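You operate a simulated robot arm through the tools that you are given. There is no shell and no other tool.

You run a simulated robot arm. Do the job below in one go: nothing can be reset, and whatever is moved stays where it is left.

JOB
Put things in order on the top of the packing bench. At the end: the green coat gauge stands on top of the yellow width card; the red lamp stands where the silver blue-headed pin stood; the orange shock logger stands on top of the white panel; the silver blue-headed pin stands where the orange shock logger stood; whatever was shut is shut again. Leave all else as you found it, and nothing knocked over.

Only the result counts: the job must be done as asked and must still hold three seconds after the hand-in. Knocking over, shifting, dropping, spilling or breaking anything else fails it.

ROBOT AND FRAMES
A 6-joint arm with a two-finger parallel gripper, fixed in place. Base frame: the origin is at the foot of the arm, x ahead of it, y to its left, z up; the work surface is at about z = 0.86. Lengths are in m, angles in degrees, forces in N, time in s.
With the tool pointing down near the work surface it reaches from about 0.24 to 0.64 m from the base axis. Its first joint turns from -66.0 to 66.0 degrees. Payload 2.7 kg.
The TCP is the grasp point between the finger pads, 0.023 m short of the fingertips. In the tool frame z runs along the fingers and y along their closing line. Largest opening 0.094 m; finger width 0.038, thickness 0.01; the body of the gripper, 0.054 by 0.096 m, starts 0.039 m behind the TCP.
Orientation is that of the tool frame in the base frame, as a unit quaternion [w, x, y, z]. With the fingers straight down and closing along the base's y, the tool's x points along the base's -x, its y along +y and its z along -z.

CONTROLS
- The arm moves only by the tool step_arm. Its argument "commands" is a list of rows, each a list of 3 entries, a list of its own where there are three numbers: the shift along the base's x, y, z in m, then the turn, a rotation vector about the base's x, y, z in degrees, then the finger opening in m, from 0 to 0.094. In form: [[[tx, ty, tz], [wx, wy, wz], jaw], ...]. A call has 1 to 20 rows; each row is the pose to reach, as a shift and turn from the pose commanded when the call began. Rows are played at 5 a second. More than 0.05 m and 8.6 degrees between two rows, or a gripper value outside its range, and nothing of the call is played. A pose out of reach is approached as far as the arm can. The call stops where the force on the tool passes 40 N (or 10 N more than at its start, if that is more) or the arm is blocked; 0.2 s more then pass. Each finger travels about 0.045 m/s and halts on what it meets, pressing with about 21 N; the grip force reading is that of the motor and also rises with nothing between the fingers. The clock runs only during rows and for 0.2 s after the last one: add rows that repeat a pose to give the fingers time. It gives the time, the measured TCP pose, the force on the tool (base axes), the opening and the grip force at its end, in the units of the frame above (readings bear some noise), with the torque about the TCP (base axes, N m) and any sound that the robot's microphone picked up, and new pictures: "pictures" is both (left out), scene, wrist or none.
- Cameras (640 x 400 px; columns grow to the right, rows downward): "scene" is fixed at [0.0699, -0.4299, 1.408]; the picture's right is [0.81, -0.58, 0.00], its down [-0.31, -0.44, -0.84] and it looks along [0.49, 0.68, -0.54] (base axes); focal length 341 px, centre (320, 200). "wrist" rides on the gripper at [0.086, 0.016, -0.074] in the tool frame; the picture's right is [-0.18, 0.98, 0.00], its down [-0.58, -0.11, -0.81] and it looks along [-0.79, -0.15, 0.59] (tool axes); focal length 243 px, centre (320, 200). There is no depth. A picture from a camera that has moved, and an enlarged one, comes with that camera's place and axes in the base frame and with its lens.
- close_up(camera, box): a new picture of the part [left, top, right, bottom] of that camera's present view, enlarged. No time passes.
- job_done(): hands the job in; it is judged then, once.

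Nothing tells you positions but the pictures and the camera data. Unless the task says otherwise, let go and move clear before handing in.

The tools are called as a command line: name --argument value ..., lists and objects as JSON in quotes. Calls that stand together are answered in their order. step_arm: Moves the arm, as the interface text tells. Its arguments: {"type":"object","properties":{"commands":{"type":"array","items":{"type":"array"}},"pictures":{"type":"string","enum":["both","scene","wrist","none"]}},"required":["commands"]} The other tools are called the same way: close_up (camera, box) takes an enlarged picture of a part of a camera's view; job_done () hands the job in.

At the start:

```text
t: 0.0
tcp_pos: [0.3883, 0.0614, 1.2055]
ee_rot: [0.001, 0.001, 1.0, 0.0]
force: [-1.4, 0.1, 0.7]
ft_torque: [0.0, 0.02, 0.01]
gripper_width: 0.094
grip_force: 0.1
```

scene: 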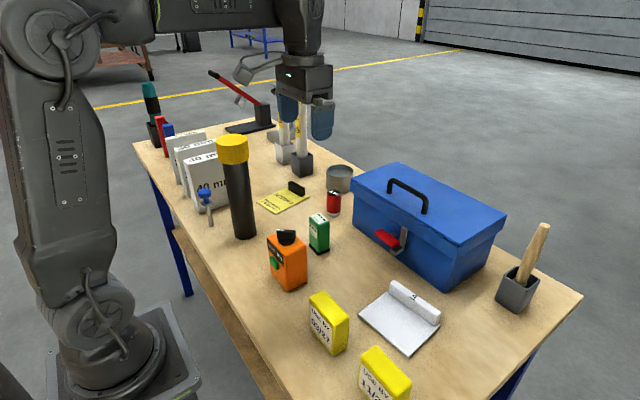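
wrist: 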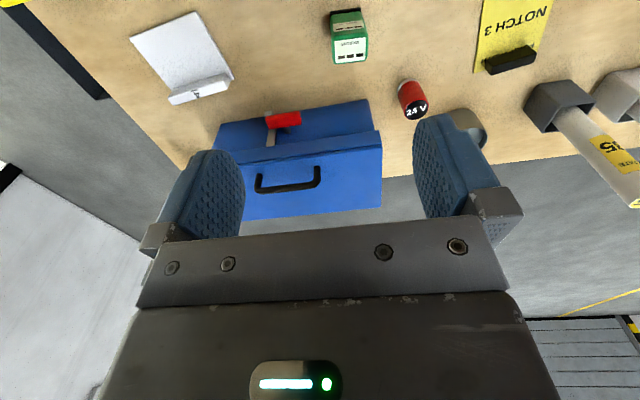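

I see the packing bench with a blue toolbox, an orange logger, a green gauge, a yellow card, a white panel, a small red object and a blue-headed pin near the white blocks. I'll enlarge the views first to identify everything.

close_up --camera "scene" --box '[130, 80, 350, 220]'

close_up --camera "scene" --box '[240, 160, 400, 300]'

close_up --camera "scene" --box '[280, 250, 480, 400]'

close_up --camera "wrist" --box '[100, 0, 420, 200]'

```text
2.86 times, centred on (240, 150) of scene
camera zoom: at [0.0699, -0.4299, 1.408], right [0.81, -0.58, 0.0], down [-0.31, -0.44, -0.84], along [0.49, 0.68, -0.54], focal length 975 px, centre (549, 343)
```

zoom: 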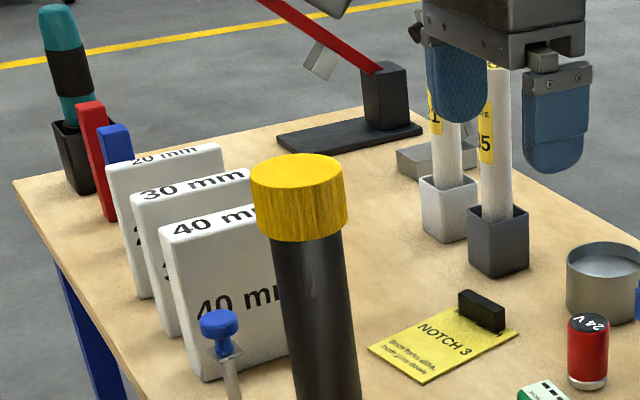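

```text
2.86 times, centred on (320, 230) of scene
camera zoom: at [0.0699, -0.4299, 1.408], right [0.81, -0.58, 0.0], down [-0.31, -0.44, -0.84], along [0.49, 0.68, -0.54], focal length 975 px, centre (320, 114)
```

zoom: 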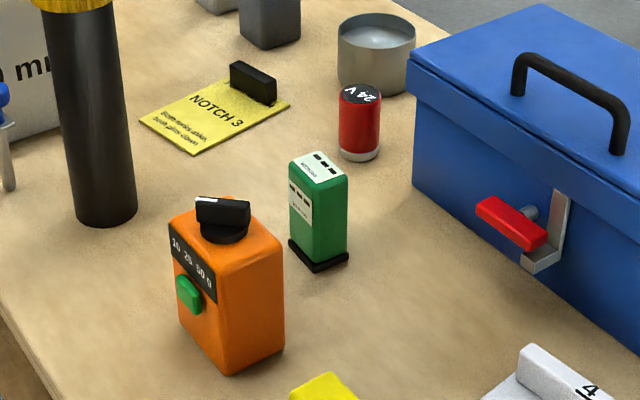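

```text
2.67 times, centred on (380, 325) of scene
camera zoom: at [0.0699, -0.4299, 1.408], right [0.81, -0.58, 0.0], down [-0.31, -0.44, -0.84], along [0.49, 0.68, -0.54], focal length 910 px, centre (160, -133)
```

zoom: 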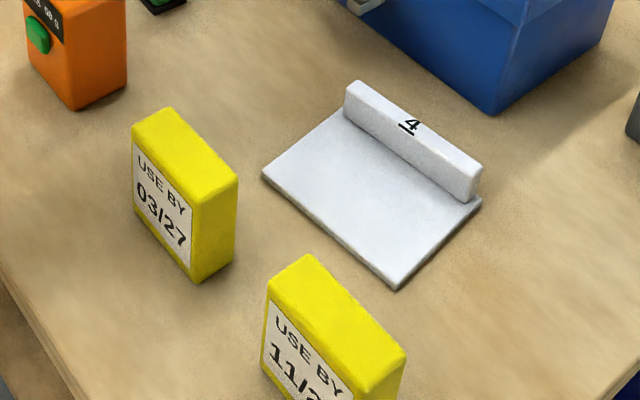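

```text
2.00 times, centred on (260, 100) of wrist
camera zoom: at [0.3017, 0.0784, 1.28], right [0.18, 0.98, 0.0], down [0.58, -0.11, 0.81], along [0.79, -0.15, -0.59], focal length 485 px, centre (440, 400)
```

zoom: 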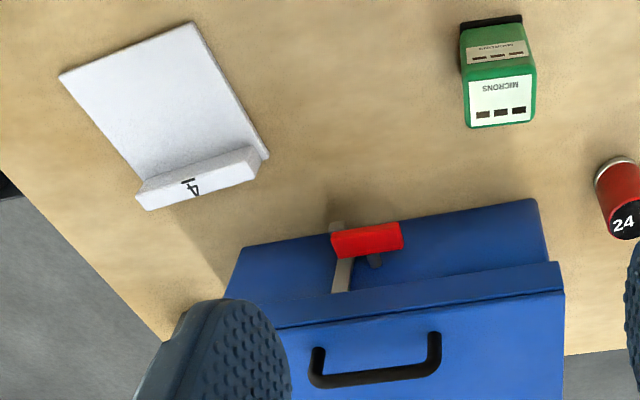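

The objects needed all seem visible: the orange logger ("10 25 50 g"), the green "MICRONS" gauge, the red "24 V" lamp, the yellow "NOTCH 3" card, the white panel "4" and the blue-headed pin by the 40 mm block. I'll zoom in more to see their details and bases.

close_up --camera "scene" --box '[170, 170, 266, 250]'

close_up --camera "scene" --box '[250, 220, 346, 300]'

close_up --camera "scene" --box '[250, 160, 358, 228]'

close_up --camera "wrist" --box '[320, 0, 640, 200]'

close_up --camera "scene" --box '[340, 150, 600, 360]'

```text
5.00 times, centred on (218, 210) of scene
camera zoom: at [0.0699, -0.4299, 1.408], right [0.81, -0.58, 0.0], down [-0.31, -0.44, -0.84], along [0.49, 0.68, -0.54], focal length 1706 px, centre (830, 150)
```

zoom: 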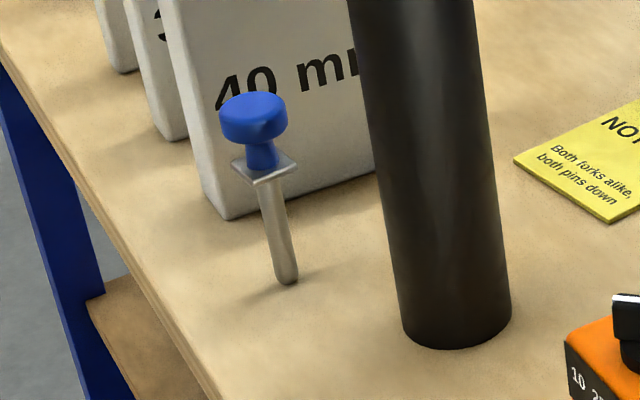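

```text
5.00 times, centred on (298, 260) of scene
camera zoom: at [0.0699, -0.4299, 1.408], right [0.81, -0.58, 0.0], down [-0.31, -0.44, -0.84], along [0.49, 0.68, -0.54], focal length 1706 px, centre (430, -100)
```

zoom: 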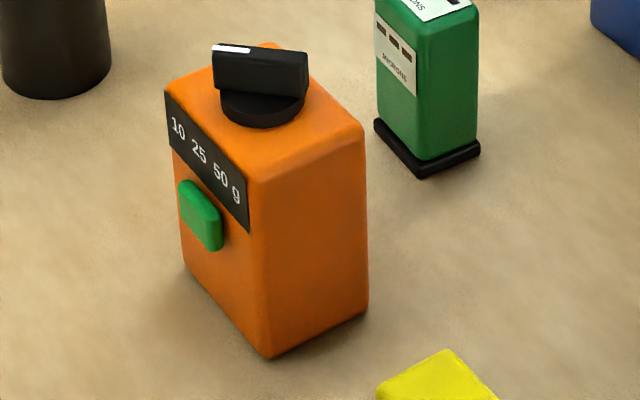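

```text
5.88 times, centred on (304, 194) of scene
camera zoom: at [0.0699, -0.4299, 1.408], right [0.81, -0.58, 0.0], down [-0.31, -0.44, -0.84], along [0.49, 0.68, -0.54], focal length 2008 px, centre (414, 235)
```

zoom: 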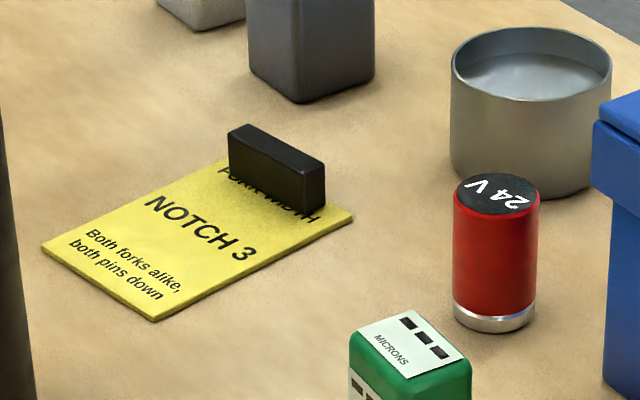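

```text
2.00 times, centred on (480, 100) of wrist
camera zoom: at [0.3017, 0.0784, 1.28], right [0.18, 0.98, 0.0], down [0.58, -0.11, 0.81], along [0.79, -0.15, -0.59], focal length 485 px, centre (0, 400)
```

zoom: 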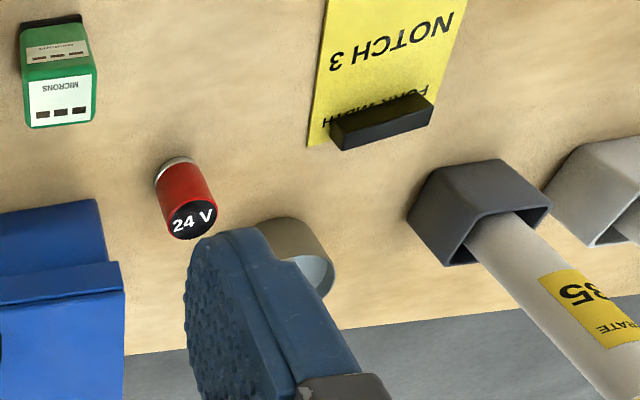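

```text
1.90 times, centred on (470, 255) of scene
camera zoom: at [0.0699, -0.4299, 1.408], right [0.81, -0.58, 0.0], down [-0.31, -0.44, -0.84], along [0.49, 0.68, -0.54], focal length 650 px, centre (34, 95)
```

zoom: 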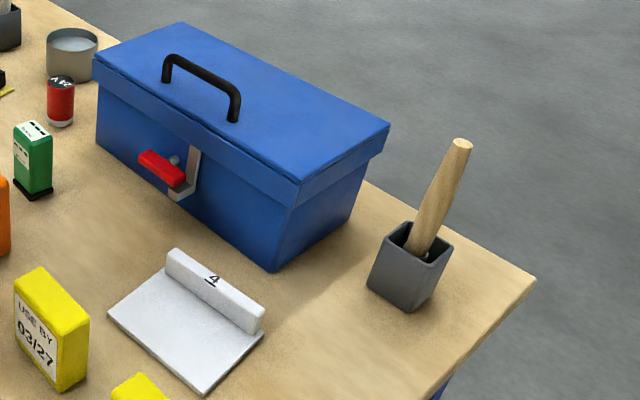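

The logger looks like a box at about (0.332, 0.046), 47 x 67 mm and about 0.1 m tall, with a knob on top and a button facing the base. I'll move above it with the jaw open along y to check with the wrist camera.

step_arm --commands '[[[-0.02, -0.005, -0.03], [0, 0, 0], 0.094], [[-0.04, -0.01, -0.06], [0, 0, 0], 0.094], [[-0.056, -0.0154, -0.09], [0, 0, 0], 0.094], [[-0.056, -0.0154, -0.12], [0, 0, 0], 0.094], [[-0.056, -0.0154, -0.12], [0, 0, 0], 0.094]]' --pictures "both"

```text
t: 1.2
tcp_pos: [0.3309, 0.0458, 1.0851]
ee_rot: [0.001, 0.0, 1.0, 0.0]
force: [0.7, -0.3, 0.2]
ft_torque: [-0.01, 0.02, 0.01]
gripper_width: 0.0937
grip_force: 0.0
camera wrist: at [0.2456, 0.0628, 1.1595], right [0.18, 0.98, 0.0], down [0.58, -0.11, 0.81], along [0.79, -0.15, -0.59], focal length 243 px, centre (320, 200)
```

scene: 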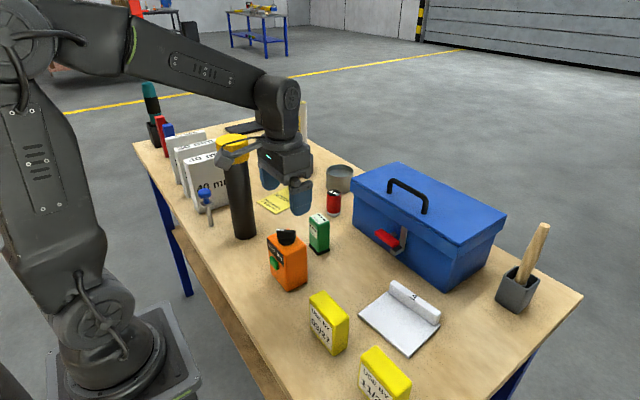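
wrist: 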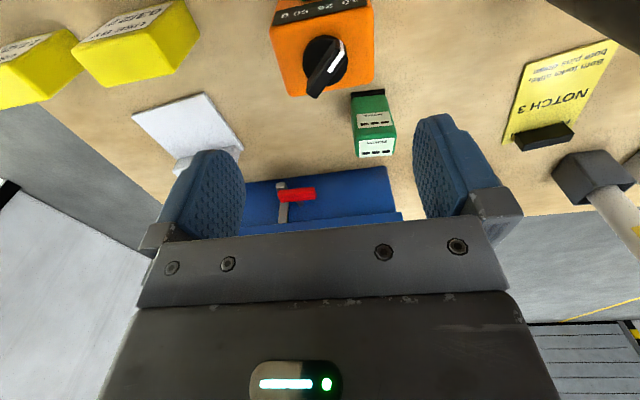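

The wrist view agrees with the logger position within a few millimetres. I'll zoom in on it to refine.

close_up --camera "wrist" --box '[240, 0, 420, 180]'

close_up --camera "wrist" --box '[120, 80, 260, 180]'

close_up --camera "scene" --box '[340, 270, 460, 360]'

```text
2.22 times, centred on (330, 90) of wrist
camera zoom: at [0.2456, 0.0628, 1.1595], right [0.18, 0.98, 0.0], down [0.58, -0.11, 0.81], along [0.79, -0.15, -0.59], focal length 539 px, centre (298, 444)
```

zoom: 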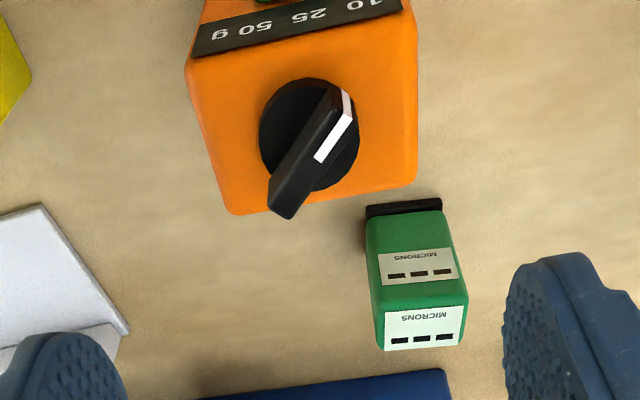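

```text
4.00 times, centred on (190, 130) of wrist
camera zoom: at [0.2456, 0.0628, 1.1595], right [0.18, 0.98, 0.0], down [0.58, -0.11, 0.81], along [0.79, -0.15, -0.59], focal length 970 px, centre (840, 480)
```

zoom: 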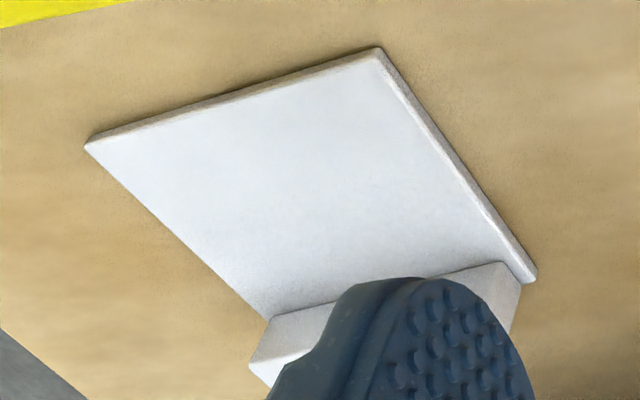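

```text
4.44 times, centred on (400, 315) of scene
camera zoom: at [0.0699, -0.4299, 1.408], right [0.81, -0.58, 0.0], down [-0.31, -0.44, -0.84], along [0.49, 0.68, -0.54], focal length 1517 px, centre (-36, -311)
```

zoom: 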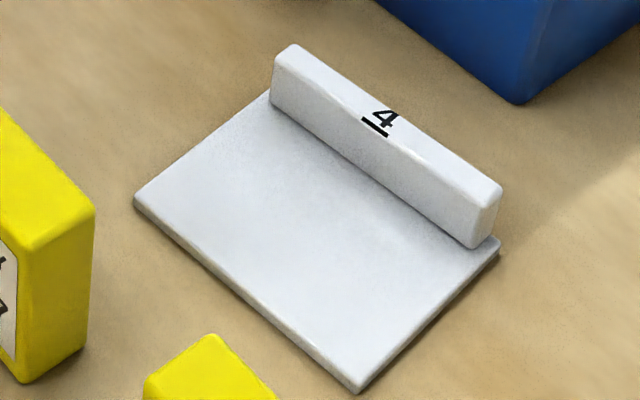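

The logger is centred near (0.332, 0.049), its body top at about z = 0.962 and the knob up to about 0.988. I'll go down in stages around it and check knob clearance.

step_arm --commands '[[[0, 0.003, -0.025], [0, 0, 0], 0.094], [[0, 0.003, -0.05], [0, 0, 0], 0.094], [[0, 0.003, -0.075], [0, 0, 0], 0.094], [[0, 0.003, -0.1], [0, 0, 0], 0.094], [[0, 0.003, -0.1], [0, 0, 0], 0.094]]' --pictures "both"

```text
t: 2.4
tcp_pos: [0.3328, 0.049, 0.9852]
ee_rot: [0.0, -0.001, 1.0, 0.0]
force: [0.7, 0.2, -0.4]
ft_torque: [-0.02, 0.03, -0.01]
gripper_width: 0.094
grip_force: 0.0
camera wrist: at [0.2459, 0.0658, 1.0596], right [0.18, 0.98, 0.0], down [0.58, -0.11, 0.81], along [0.79, -0.15, -0.59], focal length 243 px, centre (320, 200)
```

scene: 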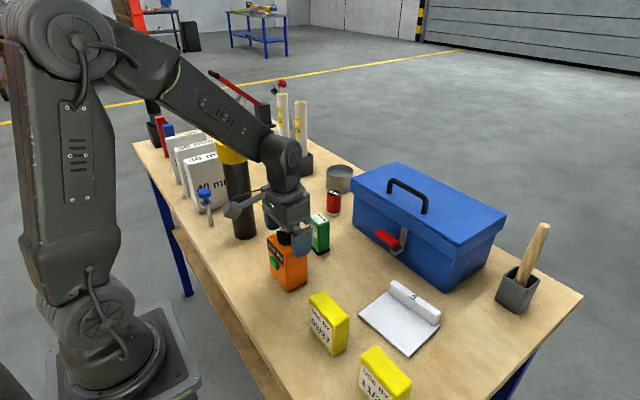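
wrist: 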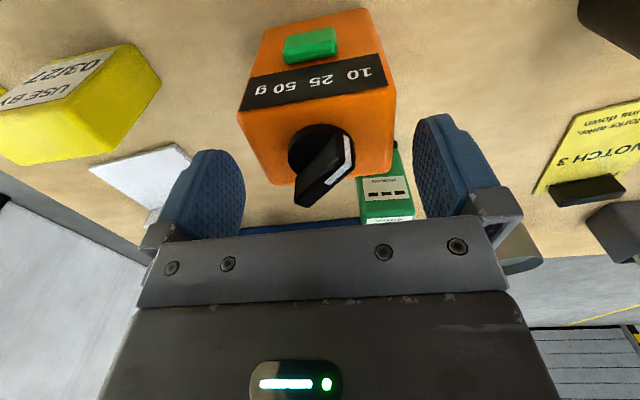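

The logger sits between the open fingers and the gauge is well clear of them. I'll go down to z of about 0.959 and check again before closing.

step_arm --commands '[[[0, 0, -0.013], [0, 0, 0], 0.094], [[0, 0, -0.026], [0, 0, 0], 0.094], [[0, 0, -0.026], [0, 0, 0], 0.094]]' --pictures "both"

close_up --camera "scene" --box '[230, 180, 340, 300]'

```text
t: 3.2
tcp_pos: [0.3321, 0.0496, 0.9598]
ee_rot: [0.0, 0.0, 1.0, 0.0]
force: [-0.6, 0.0, 0.1]
ft_torque: [0.01, 0.0, -0.02]
gripper_width: 0.0941
grip_force: 0.2
camera wrist: at [0.2461, 0.0657, 1.0339], right [0.18, 0.98, 0.0], down [0.58, -0.11, 0.81], along [0.79, -0.15, -0.59], focal length 243 px, centre (320, 200)
```

scene: 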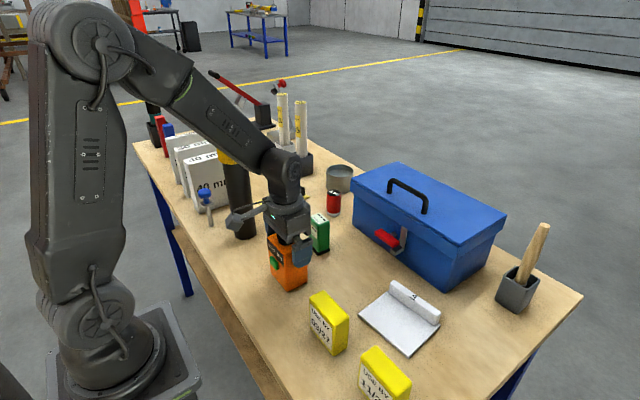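
wrist: 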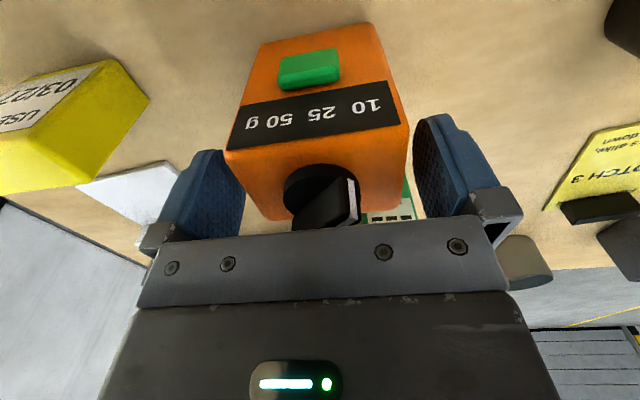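

```text
3.33 times, centred on (285, 240) of scene
camera zoom: at [0.0699, -0.4299, 1.408], right [0.81, -0.58, 0.0], down [-0.31, -0.44, -0.84], along [0.49, 0.68, -0.54], focal length 1138 px, centre (437, 67)
```

zoom: 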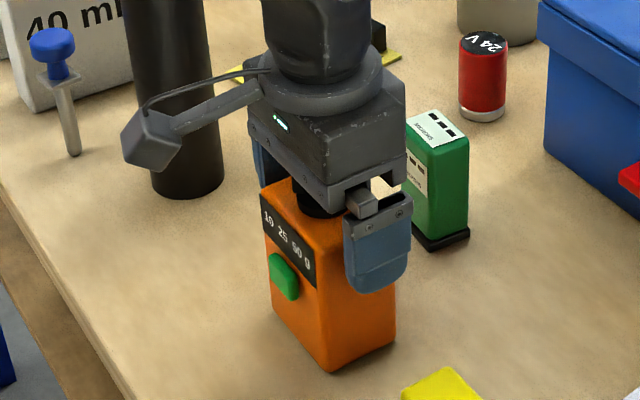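

The body just clears the knob and the fingers straddle the logger. Closing now.

step_arm --commands '[[[0, 0, 0], [0, 0, 0], 0.08], [[0, 0, 0], [0, 0, 0], 0.07], [[0, 0, 0], [0, 0, 0], 0.06], [[0, 0, 0], [0, 0, 0], 0.05], [[0, 0, 0], [0, 0, 0], 0.05]]' --pictures "both"

```text
t: 4.4
tcp_pos: [0.332, 0.0479, 0.9582]
ee_rot: [0.0, 0.001, 1.0, 0.0]
force: [-0.1, -0.4, 0.9]
ft_torque: [-0.04, -0.05, 0.03]
gripper_width: 0.0748
grip_force: 21.1
camera wrist: at [0.2461, 0.0657, 1.034], right [0.18, 0.98, 0.0], down [0.58, -0.11, 0.81], along [0.79, -0.15, -0.59], focal length 243 px, centre (320, 200)
```

scene: 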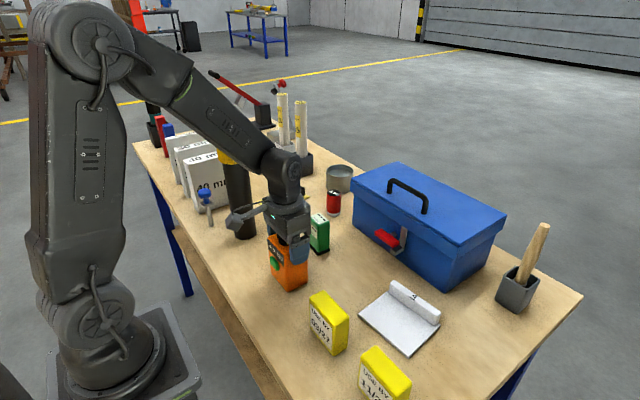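
wrist: 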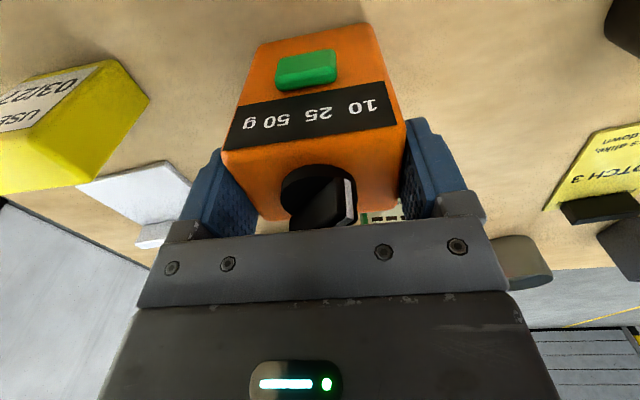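

The logger is held (0.075 m wide, 21 N). I'll lift it straight up and check.

step_arm --commands '[[[0, 0, 0.01], [0, 0, 0], 0.05], [[0, 0, 0.03], [0, 0, 0], 0.05], [[0, 0, 0.06], [0, 0, 0], 0.05], [[0, 0, 0.09], [0, 0, 0], 0.05], [[0, 0, 0.12], [0, 0, 0], 0.05], [[0, 0, 0.12], [0, 0, 0], 0.05]]' --pictures "both"

```text
t: 5.8
tcp_pos: [0.3315, 0.0486, 1.0798]
ee_rot: [0.0, 0.0, 1.0, 0.0]
force: [0.2, -0.3, -2.9]
ft_torque: [0.02, -0.04, 0.0]
gripper_width: 0.075
grip_force: 21.0
camera wrist: at [0.2452, 0.0662, 1.1542], right [0.18, 0.98, 0.0], down [0.58, -0.11, 0.81], along [0.79, -0.15, -0.59], focal length 243 px, centre (320, 200)
```

scene: 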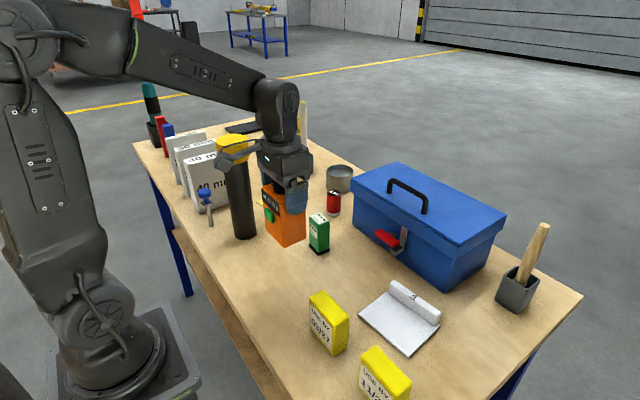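
wrist: 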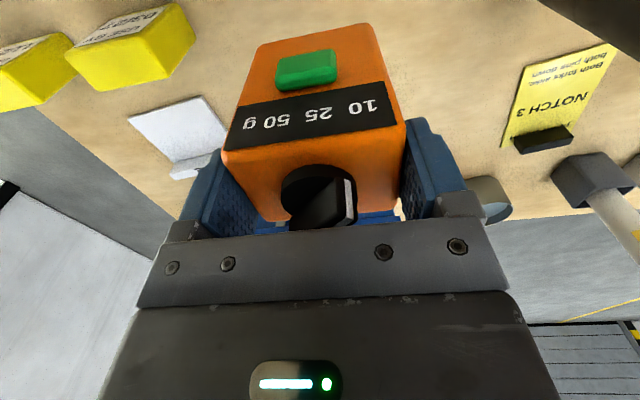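

The logger is lifted, weighing about 3 N. The panel's flat part is centred near (0.434, -0.175) and turned about 6°, so I'll carry the logger above it with that turn.

step_arm --commands '[[[0.015, -0.032, 0], [0, 0, 1], 0.05], [[0.03, -0.064, 0], [0, 0, 2], 0.05], [[0.045, -0.096, 0], [0, 0, 3], 0.05], [[0.06, -0.128, 0], [0, 0, 4], 0.05], [[0.075, -0.16, 0], [0, 0, 5], 0.05], [[0.09, -0.192, 0], [0, 0, 6], 0.05], [[0.102, -0.224, 0], [0, 0, 6], 0.05], [[0.102, -0.224, -0.03], [0, 0, 6], 0.05], [[0.102, -0.224, -0.06], [0, 0, 6], 0.05], [[0.102, -0.224, -0.06], [0, 0, 6], 0.05]]' --pictures "both"

close_up --camera "scene" --box '[320, 220, 480, 380]'

```text
t: 8.0
tcp_pos: [0.4335, -0.1754, 1.018]
ee_rot: [0.0, -0.052, 0.999, 0.0]
force: [0.8, 0.0, -2.5]
ft_torque: [-0.01, 0.0, 0.01]
gripper_width: 0.0749
grip_force: 21.0
camera wrist: at [0.3464, -0.167, 1.094], right [0.08, 1.0, 0.0], down [0.59, -0.05, 0.81], along [0.8, -0.06, -0.59], focal length 243 px, centre (320, 200)
```

scene: 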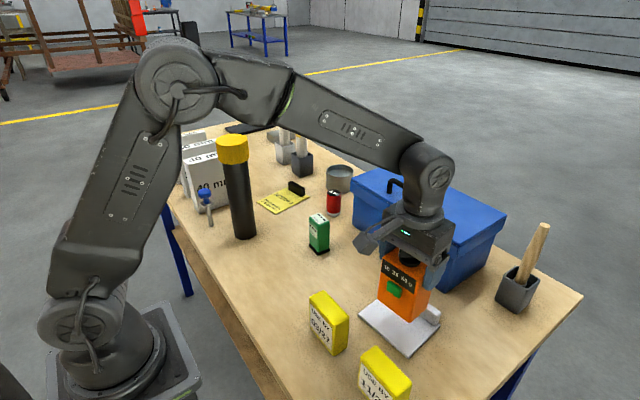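
wrist: 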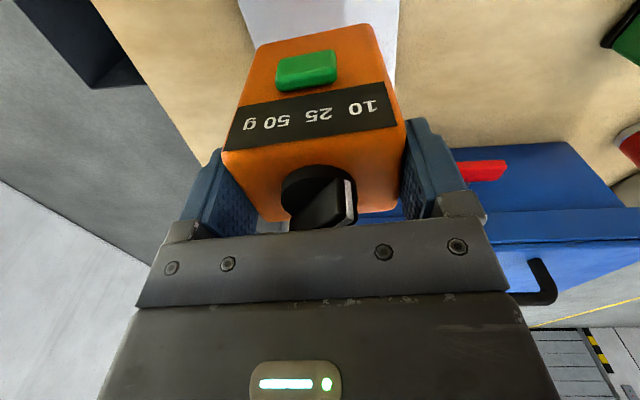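

```text
2.50 times, centred on (400, 300) of scene
camera zoom: at [0.07, -0.4299, 1.408], right [0.81, -0.58, 0.0], down [-0.31, -0.44, -0.84], along [0.49, 0.68, -0.54], focal length 853 px, centre (120, -50)
```

zoom: 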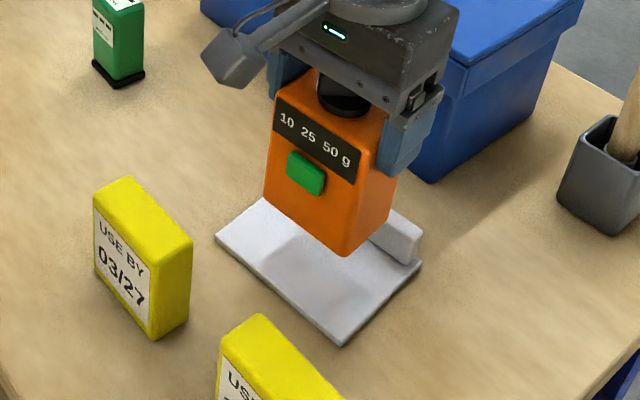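

The logger hovers over the panel's flat part. I'll lower it to just above contact and check.

step_arm --commands '[[[0, 0, -0.015], [0, 0, 0], 0.05], [[0, 0, -0.03], [0, 0, 0], 0.05], [[0, 0, -0.042], [0, 0, 0], 0.05], [[0, 0, -0.05], [0, 0, 0], 0.05], [[0, 0, -0.052], [0, 0, 0], 0.05]]' --pictures "both"

close_up --camera "scene" --box '[340, 250, 460, 370]'

```text
t: 9.2
tcp_pos: [0.434, -0.1741, 0.9669]
ee_rot: [-0.001, -0.053, 0.999, -0.001]
force: [-0.9, 0.5, -2.0]
ft_torque: [-0.02, -0.03, 0.0]
gripper_width: 0.0752
grip_force: 21.4
camera wrist: at [0.3464, -0.1668, 1.042], right [0.08, 1.0, 0.0], down [0.59, -0.05, 0.81], along [0.8, -0.06, -0.59], focal length 243 px, centre (320, 200)
```

scene: 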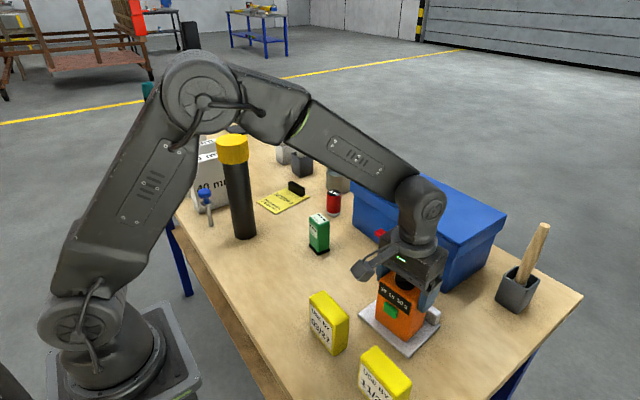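
wrist: 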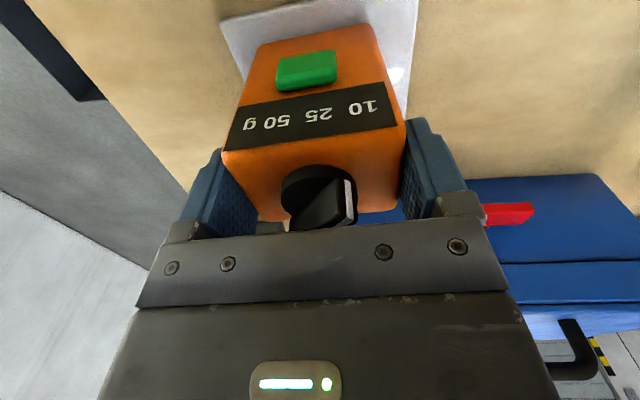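

```text
3.33 times, centred on (400, 310) of scene
camera zoom: at [0.07, -0.4299, 1.408], right [0.81, -0.58, 0.0], down [-0.31, -0.44, -0.84], along [0.49, 0.68, -0.54], focal length 1138 px, centre (53, -167)
```

zoom: 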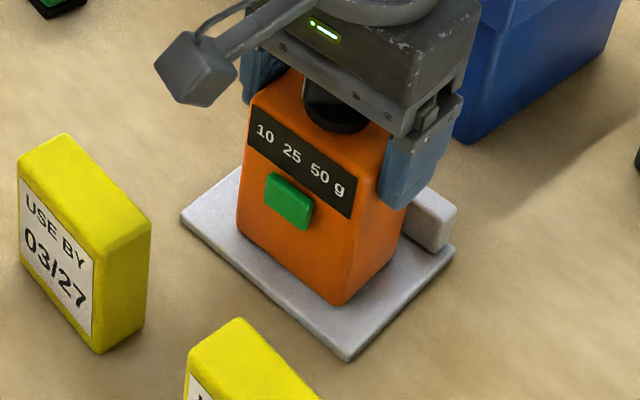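

It is almost on the panel and well inside the flat area. I'll lower in tiny steps until the force shows contact.

step_arm --commands '[[[0, 0, -0.001], [0, 0, 0], 0.05], [[0, 0, -0.0015], [0, 0, 0], 0.05]]' --pictures "none"

```text
t: 9.8
tcp_pos: [0.4337, -0.1746, 0.9671]
ee_rot: [0.001, -0.052, 0.999, 0.0]
force: [-4.5, 2.7, 14.1]
ft_torque: [0.31, 0.59, -0.05]
gripper_width: 0.075
grip_force: 20.2
```

Contact is made. I'll back off about a millimetre and check the force before letting go.

step_arm --commands '[[[0, 0, 0.001], [0, 0, 0], 0.05], [[0, 0, 0.001], [0, 0, 0], 0.05]]' --pictures "none"

```text
t: 10.4
tcp_pos: [0.4332, -0.1749, 0.9673]
ee_rot: [0.001, -0.052, 0.999, 0.0]
force: [-1.3, 1.3, 8.6]
ft_torque: [0.04, 0.17, 0.02]
gripper_width: 0.0748
grip_force: 21.0
```

step_arm --commands '[[[0, 0, 0.0006], [0, 0, 0], 0.05], [[0, 0, 0.0006], [0, 0, 0], 0.05]]' --pictures "none"

```text
t: 11.0
tcp_pos: [0.4345, -0.1734, 0.9676]
ee_rot: [0.001, -0.052, 0.999, 0.001]
force: [0.8, -0.2, 2.2]
ft_torque: [-0.12, -0.21, 0.05]
gripper_width: 0.0749
grip_force: 20.9
```

The logger is resting on the panel with almost no load left on the hand. I'll open slowly, then check.

step_arm --commands '[[[0, 0, 0], [0, 0, 0], 0.073], [[0, 0, 0], [0, 0, 0], 0.077], [[0, 0, 0], [0, 0, 0], 0.082], [[0, 0, 0], [0, 0, 0], 0.088], [[0, 0, 0], [0, 0, 0], 0.093], [[0, 0, 0], [0, 0, 0], 0.093]]' --pictures "both"

```text
t: 12.4
tcp_pos: [0.4334, -0.175, 0.9677]
ee_rot: [0.0, -0.052, 0.999, 0.0]
force: [-0.2, 0.4, 0.5]
ft_torque: [0.01, 0.02, 0.03]
gripper_width: 0.093
grip_force: 0.1
camera wrist: at [0.3466, -0.167, 1.0422], right [0.08, 1.0, 0.0], down [0.59, -0.05, 0.81], along [0.8, -0.06, -0.59], focal length 243 px, centre (320, 200)
```

scene: 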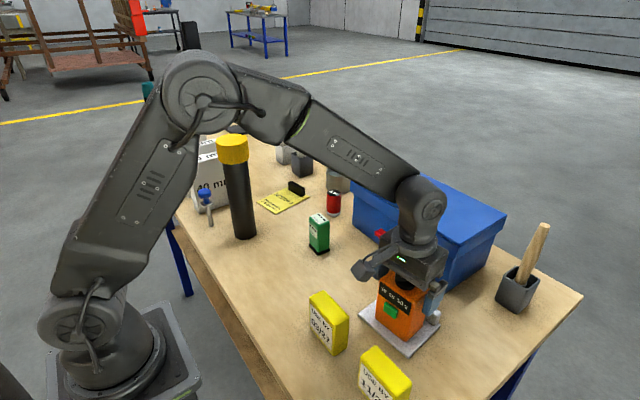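
wrist: 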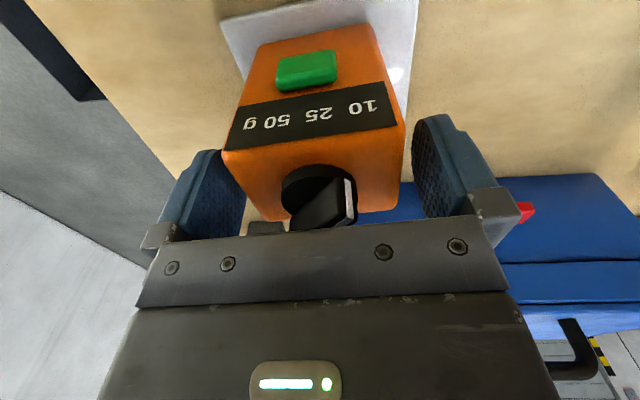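

The logger is released and standing. I'll rise straight up, turn back to square and look.

step_arm --commands '[[[0, 0, 0.02], [0, 0, 0], 0.093], [[0, 0, 0.05], [0, 0, 0], 0.093], [[0, 0, 0.09], [0, 0, 0], 0.093], [[0, 0, 0.13], [0, 0, 0], 0.093], [[-0.03, 0.03, 0.15], [0, 0, -3], 0.093], [[-0.06, 0.06, 0.17], [0, 0, -6], 0.093], [[-0.06, 0.06, 0.17], [0, 0, -6], 0.093]]' --pictures "both"

close_up --camera "scene" --box '[340, 250, 460, 370]'

```text
t: 14.0
tcp_pos: [0.3726, -0.1146, 1.138]
ee_rot: [0.001, 0.0, 1.0, -0.001]
force: [0.9, -0.8, -0.1]
ft_torque: [-0.02, 0.01, 0.01]
gripper_width: 0.0926
grip_force: 0.1
camera wrist: at [0.287, -0.0978, 1.2123], right [0.18, 0.98, 0.0], down [0.58, -0.11, 0.81], along [0.79, -0.15, -0.59], focal length 243 px, centre (320, 200)
```

scene: 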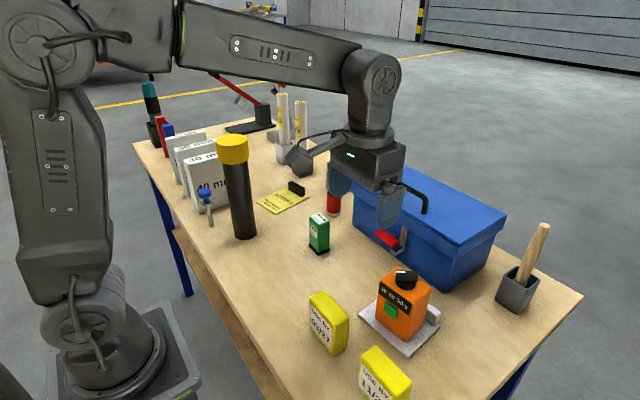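
wrist: 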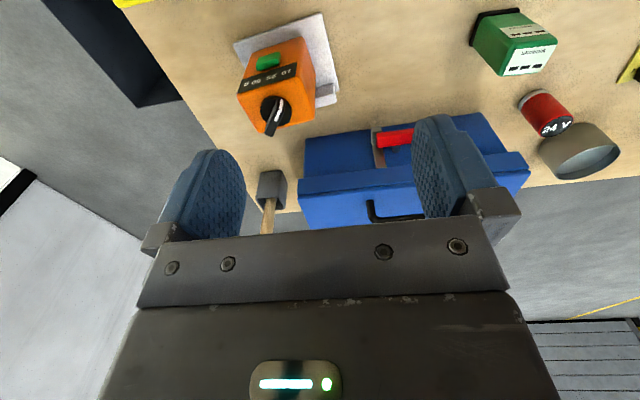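

```text
3.33 times, centred on (400, 310) of scene
camera zoom: at [0.0699, -0.4299, 1.408], right [0.81, -0.58, 0.0], down [-0.31, -0.44, -0.84], along [0.49, 0.68, -0.54], focal length 1138 px, centre (53, -167)
```

zoom: 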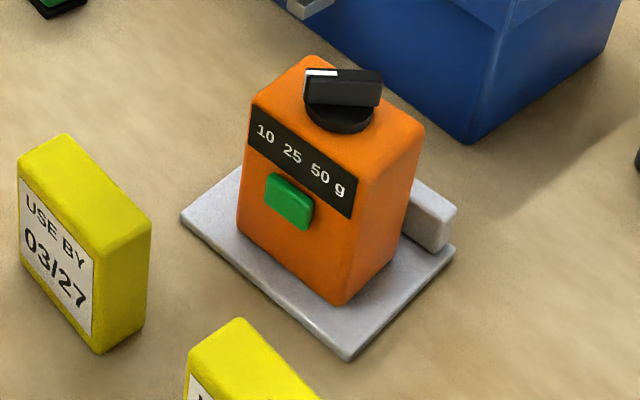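

The logger stands upright on the panel. Next is the pin at about (0.261, 0.329), near the tall torch at about (0.318, 0.242). I'll fly high over it and turn the hand -30° for more clearance.

step_arm --commands '[[[0, 0.01, 0.03], [0, 0, 0], 0.07], [[-0.01, 0.04, 0.042], [0, 0, -3], 0.07], [[-0.02, 0.08, 0.042], [0, 0, -6], 0.07], [[-0.03, 0.12, 0.042], [0, 0, -9], 0.07], [[-0.04, 0.16, 0.042], [0, 0, -12], 0.07], [[-0.05, 0.2, 0.042], [0, 0, -15], 0.07], [[-0.06, 0.24, 0.042], [0, 0, -18], 0.07], [[-0.07, 0.28, 0.042], [0, 0, -21], 0.07], [[-0.08, 0.32, 0.042], [0, 0, -24], 0.07], [[-0.09, 0.36, 0.042], [0, 0, -27], 0.07], [[-0.1, 0.4, 0.042], [0, 0, -30], 0.07], [[-0.112, 0.444, 0.042], [0, 0, -30], 0.07], [[-0.112, 0.444, 0.042], [0, 0, -30], 0.07]]' --pictures "both"

```text
t: 16.8
tcp_pos: [0.2625, 0.3294, 1.1805]
ee_rot: [0.0, 0.259, 0.966, 0.0]
force: [-0.7, 0.4, -0.2]
ft_torque: [0.0, -0.02, 0.01]
gripper_width: 0.0699
grip_force: 0.1
camera wrist: at [0.1959, 0.3881, 1.2547], right [0.65, 0.76, 0.0], down [0.45, -0.39, 0.81], along [0.61, -0.53, -0.59], focal length 243 px, centre (320, 200)
```

scene: 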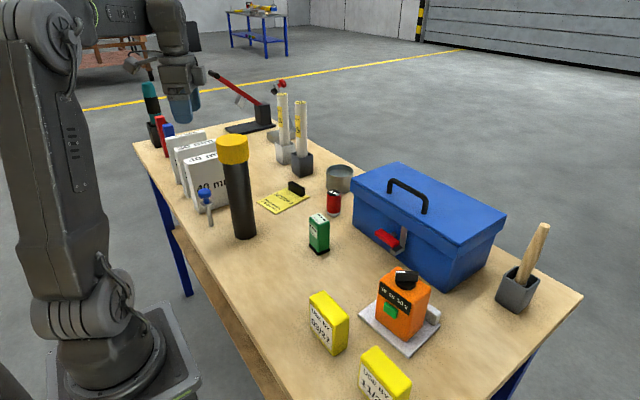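
wrist: 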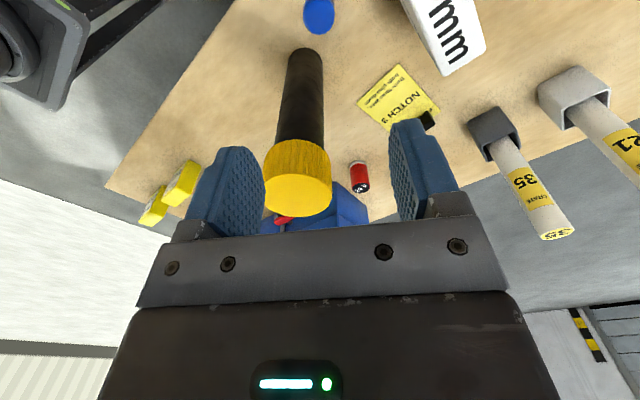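

The blue pin head shows at the top of the wrist view. I'll zoom in to locate it.

close_up --camera "wrist" --box '[270, 0, 370, 62]'

close_up --camera "wrist" --box '[200, 0, 520, 200]'

close_up --camera "scene" --box '[180, 170, 260, 250]'

```text
6.40 times, centred on (320, 31) of wrist
camera zoom: at [0.1959, 0.3881, 1.2547], right [0.65, 0.76, 0.0], down [0.45, -0.39, 0.81], along [0.61, -0.53, -0.59], focal length 1553 px, centre (320, 1282)
```

zoom: 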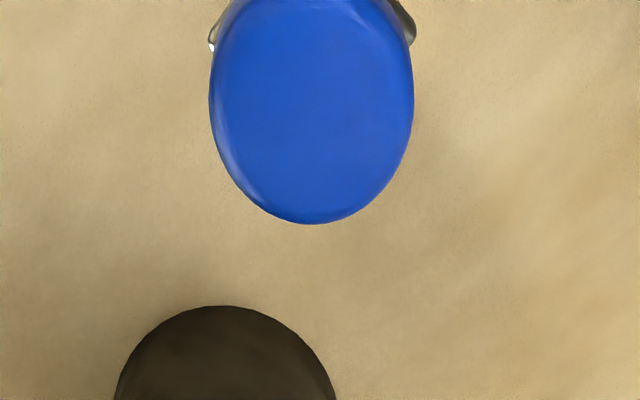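

```text
2.00 times, centred on (360, 100) of wrist
camera zoom: at [0.1959, 0.3881, 1.2547], right [0.65, 0.76, 0.0], down [0.45, -0.39, 0.81], along [0.61, -0.53, -0.59], focal length 485 px, centre (240, 400)
```

zoom: 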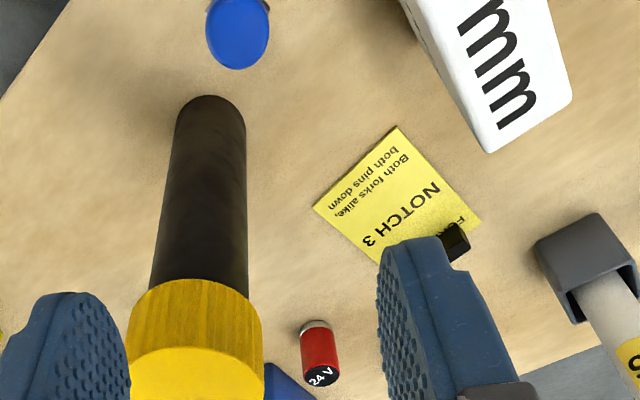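

```text
5.00 times, centred on (220, 210) of scene
camera zoom: at [0.0699, -0.4299, 1.408], right [0.81, -0.58, 0.0], down [-0.31, -0.44, -0.84], along [0.49, 0.68, -0.54], focal length 1706 px, centre (820, 150)
```

zoom: 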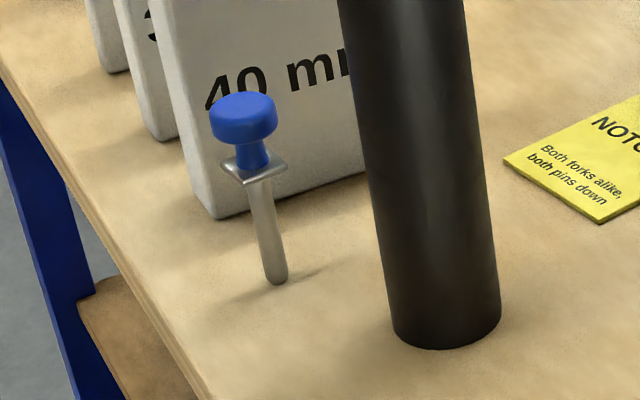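

The pin head is within about 2 mm of the hand axis. I'll go down to z = 1.03 (fingertips above the head) and re-check.

step_arm --commands '[[[-0.001, 0.001, -0.03], [0, 0, 0], 0.07], [[-0.001, 0.001, -0.06], [0, 0, 0], 0.07], [[-0.001, 0.001, -0.09], [0, 0, 0], 0.07], [[-0.001, 0.001, -0.12], [0, 0, 0], 0.07], [[-0.001, 0.001, -0.15], [0, 0, 0], 0.07], [[-0.001, 0.001, -0.15], [0, 0, 0], 0.07]]' --pictures "both"

close_up --camera "wrist" --box '[220, 60, 420, 220]'

close_up --camera "scene" --box '[140, 130, 260, 250]'

```text
t: 18.2
tcp_pos: [0.2602, 0.3291, 1.0288]
ee_rot: [0.0, 0.258, 0.966, 0.001]
force: [-0.3, 0.8, -0.4]
ft_torque: [-0.05, 0.01, -0.03]
gripper_width: 0.0698
grip_force: 0.1
camera wrist: at [0.1934, 0.3877, 1.1035], right [0.65, 0.76, 0.0], down [0.45, -0.39, 0.81], along [0.61, -0.52, -0.59], focal length 243 px, centre (320, 200)
```

scene: 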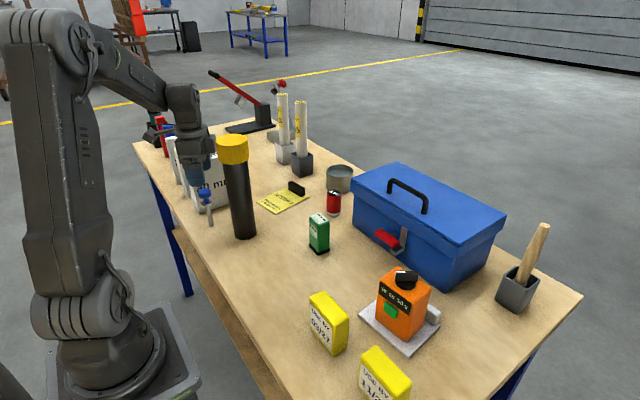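
wrist: 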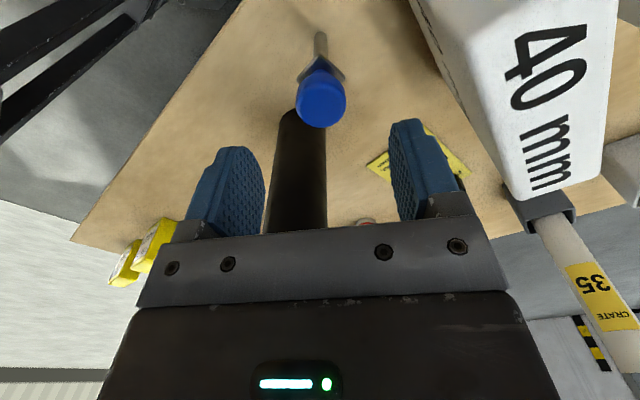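

```text
2.50 times, centred on (320, 140) of wrist
camera zoom: at [0.1934, 0.3877, 1.1035], right [0.65, 0.76, 0.0], down [0.45, -0.39, 0.81], along [0.61, -0.52, -0.59], focal length 606 px, centre (320, 350)
```

zoom: 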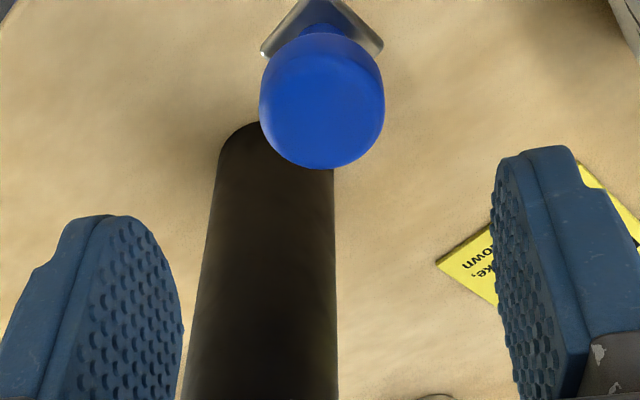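

```text
3.33 times, centred on (200, 190) of scene
camera zoom: at [0.0699, -0.4299, 1.408], right [0.81, -0.58, 0.0], down [-0.31, -0.44, -0.84], along [0.49, 0.68, -0.54], focal length 1138 px, centre (720, 233)
```

zoom: 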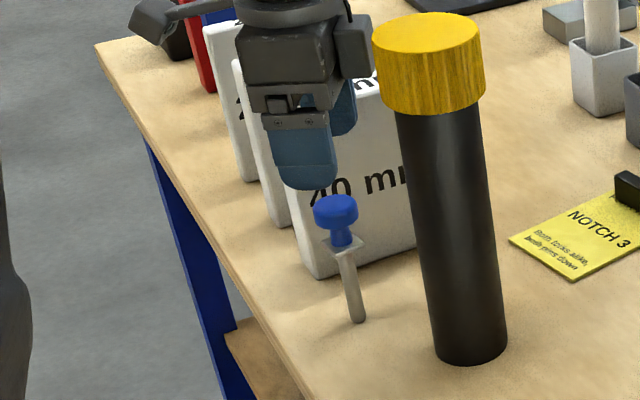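

The head is centred between the fingers within about half a millimetre along the closing line. I'll lower to z of about 0.960, with the fingers straddling the head above the collar.

step_arm --commands '[[[0, 0, -0.02], [0, 0, 0], 0.065], [[0, 0, -0.04], [0, 0, 0], 0.06], [[0, 0, -0.055], [0, 0, 0], 0.06], [[0, 0, -0.0685], [0, 0, 0], 0.06], [[0, 0, -0.0685], [0, 0, 0], 0.06]]' --pictures "both"

close_up --camera "wrist" --box '[220, 60, 420, 240]'

close_up --camera "scene" --box '[160, 150, 260, 250]'

```text
t: 19.4
tcp_pos: [0.2605, 0.3298, 0.9599]
ee_rot: [0.0, 0.26, 0.966, 0.0]
force: [-0.7, 0.1, -0.2]
ft_torque: [-0.01, 0.0, 0.02]
gripper_width: 0.0596
grip_force: 0.0
camera wrist: at [0.1943, 0.3877, 1.0347], right [0.65, 0.76, 0.0], down [0.45, -0.38, 0.81], along [0.61, -0.53, -0.59], focal length 243 px, centre (320, 200)
```

scene: 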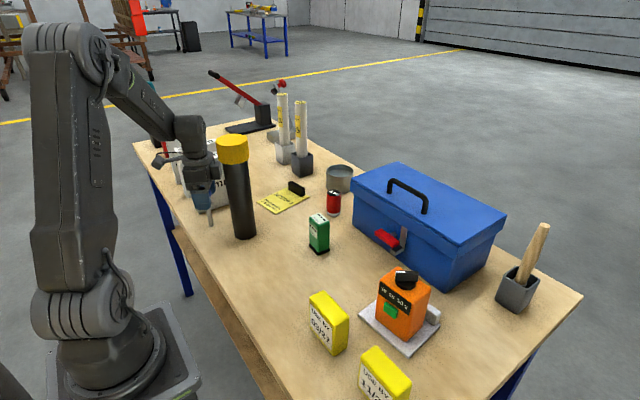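
wrist: 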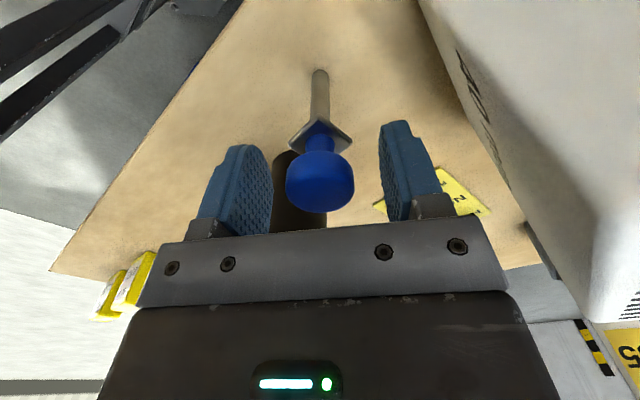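

```text
2.22 times, centred on (320, 150) of wrist
camera zoom: at [0.1943, 0.3877, 1.0347], right [0.65, 0.76, 0.0], down [0.45, -0.38, 0.81], along [0.61, -0.53, -0.59], focal length 539 px, centre (320, 311)
```

zoom: 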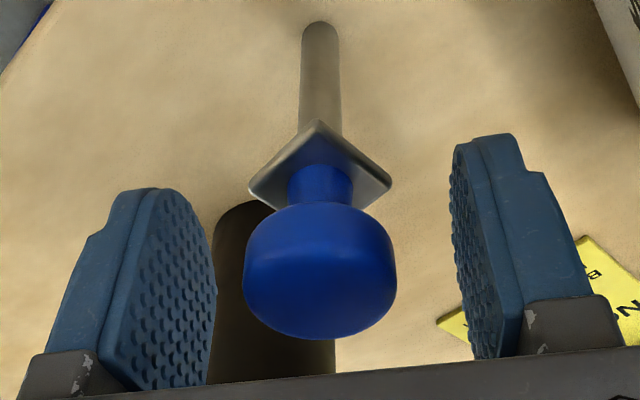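

```text
4.00 times, centred on (210, 200) of scene
camera zoom: at [0.0699, -0.4299, 1.408], right [0.81, -0.58, 0.0], down [-0.31, -0.44, -0.84], along [0.49, 0.68, -0.54], focal length 1365 px, centre (760, 200)
```

zoom: 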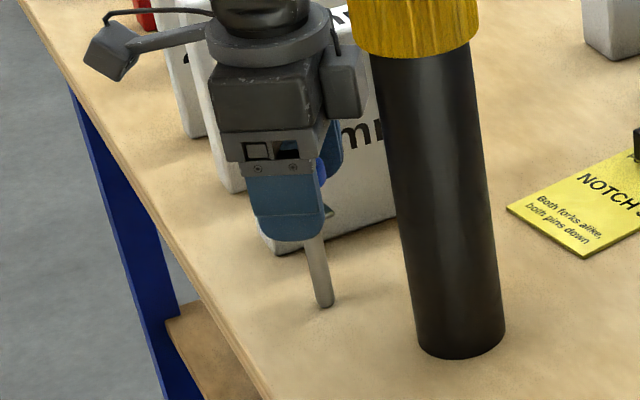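

The head is at grip height and the fingertips are about 4 mm above the collar. I'll close gently.

step_arm --commands '[[[0, 0, 0], [0, 0, 0], 0.05], [[0, 0, 0], [0, 0, 0], 0.042], [[0, 0, 0], [0, 0, 0], 0.037], [[0, 0, 0], [0, 0, 0], 0.034], [[0, 0, 0], [0, 0, 0], 0.032], [[0, 0, 0], [0, 0, 0], 0.03], [[0, 0, 0], [0, 0, 0], 0.026], [[0, 0, 0], [0, 0, 0], 0.022], [[0, 0, 0], [0, 0, 0], 0.022]]' --pictures "both"

close_up --camera "wrist" --box '[220, 60, 420, 240]'

```text
t: 21.4
tcp_pos: [0.2615, 0.3306, 0.9598]
ee_rot: [0.0, 0.258, 0.966, 0.0]
force: [-0.2, 0.3, 0.5]
ft_torque: [-0.02, 0.0, -0.03]
gripper_width: 0.0307
grip_force: 21.1
camera wrist: at [0.1943, 0.3878, 1.035], right [0.65, 0.76, 0.0], down [0.45, -0.38, 0.81], along [0.61, -0.52, -0.59], focal length 243 px, centre (320, 200)
```

scene: 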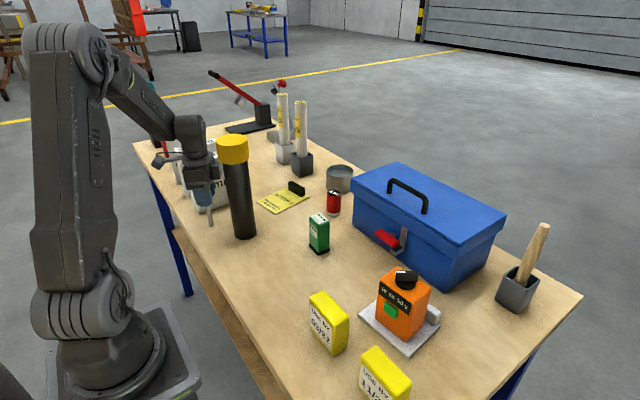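
wrist: 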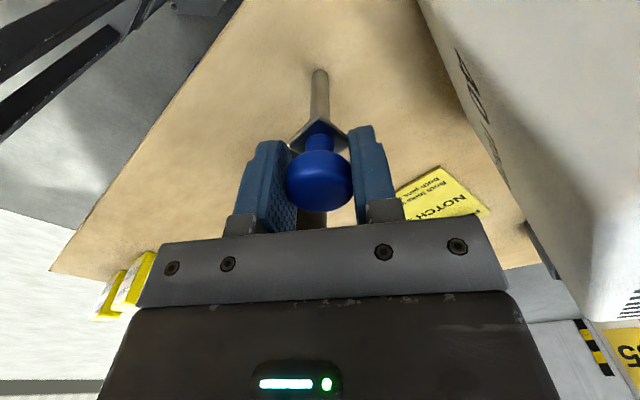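

```text
2.22 times, centred on (320, 150) of wrist
camera zoom: at [0.1943, 0.3878, 1.035], right [0.65, 0.76, 0.0], down [0.45, -0.38, 0.81], along [0.61, -0.52, -0.59], focal length 539 px, centre (320, 311)
```

zoom: 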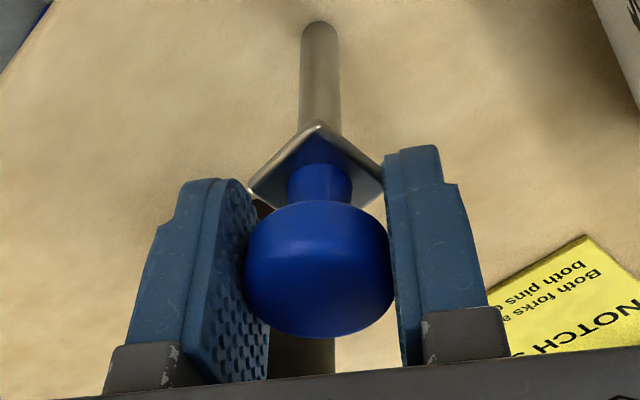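

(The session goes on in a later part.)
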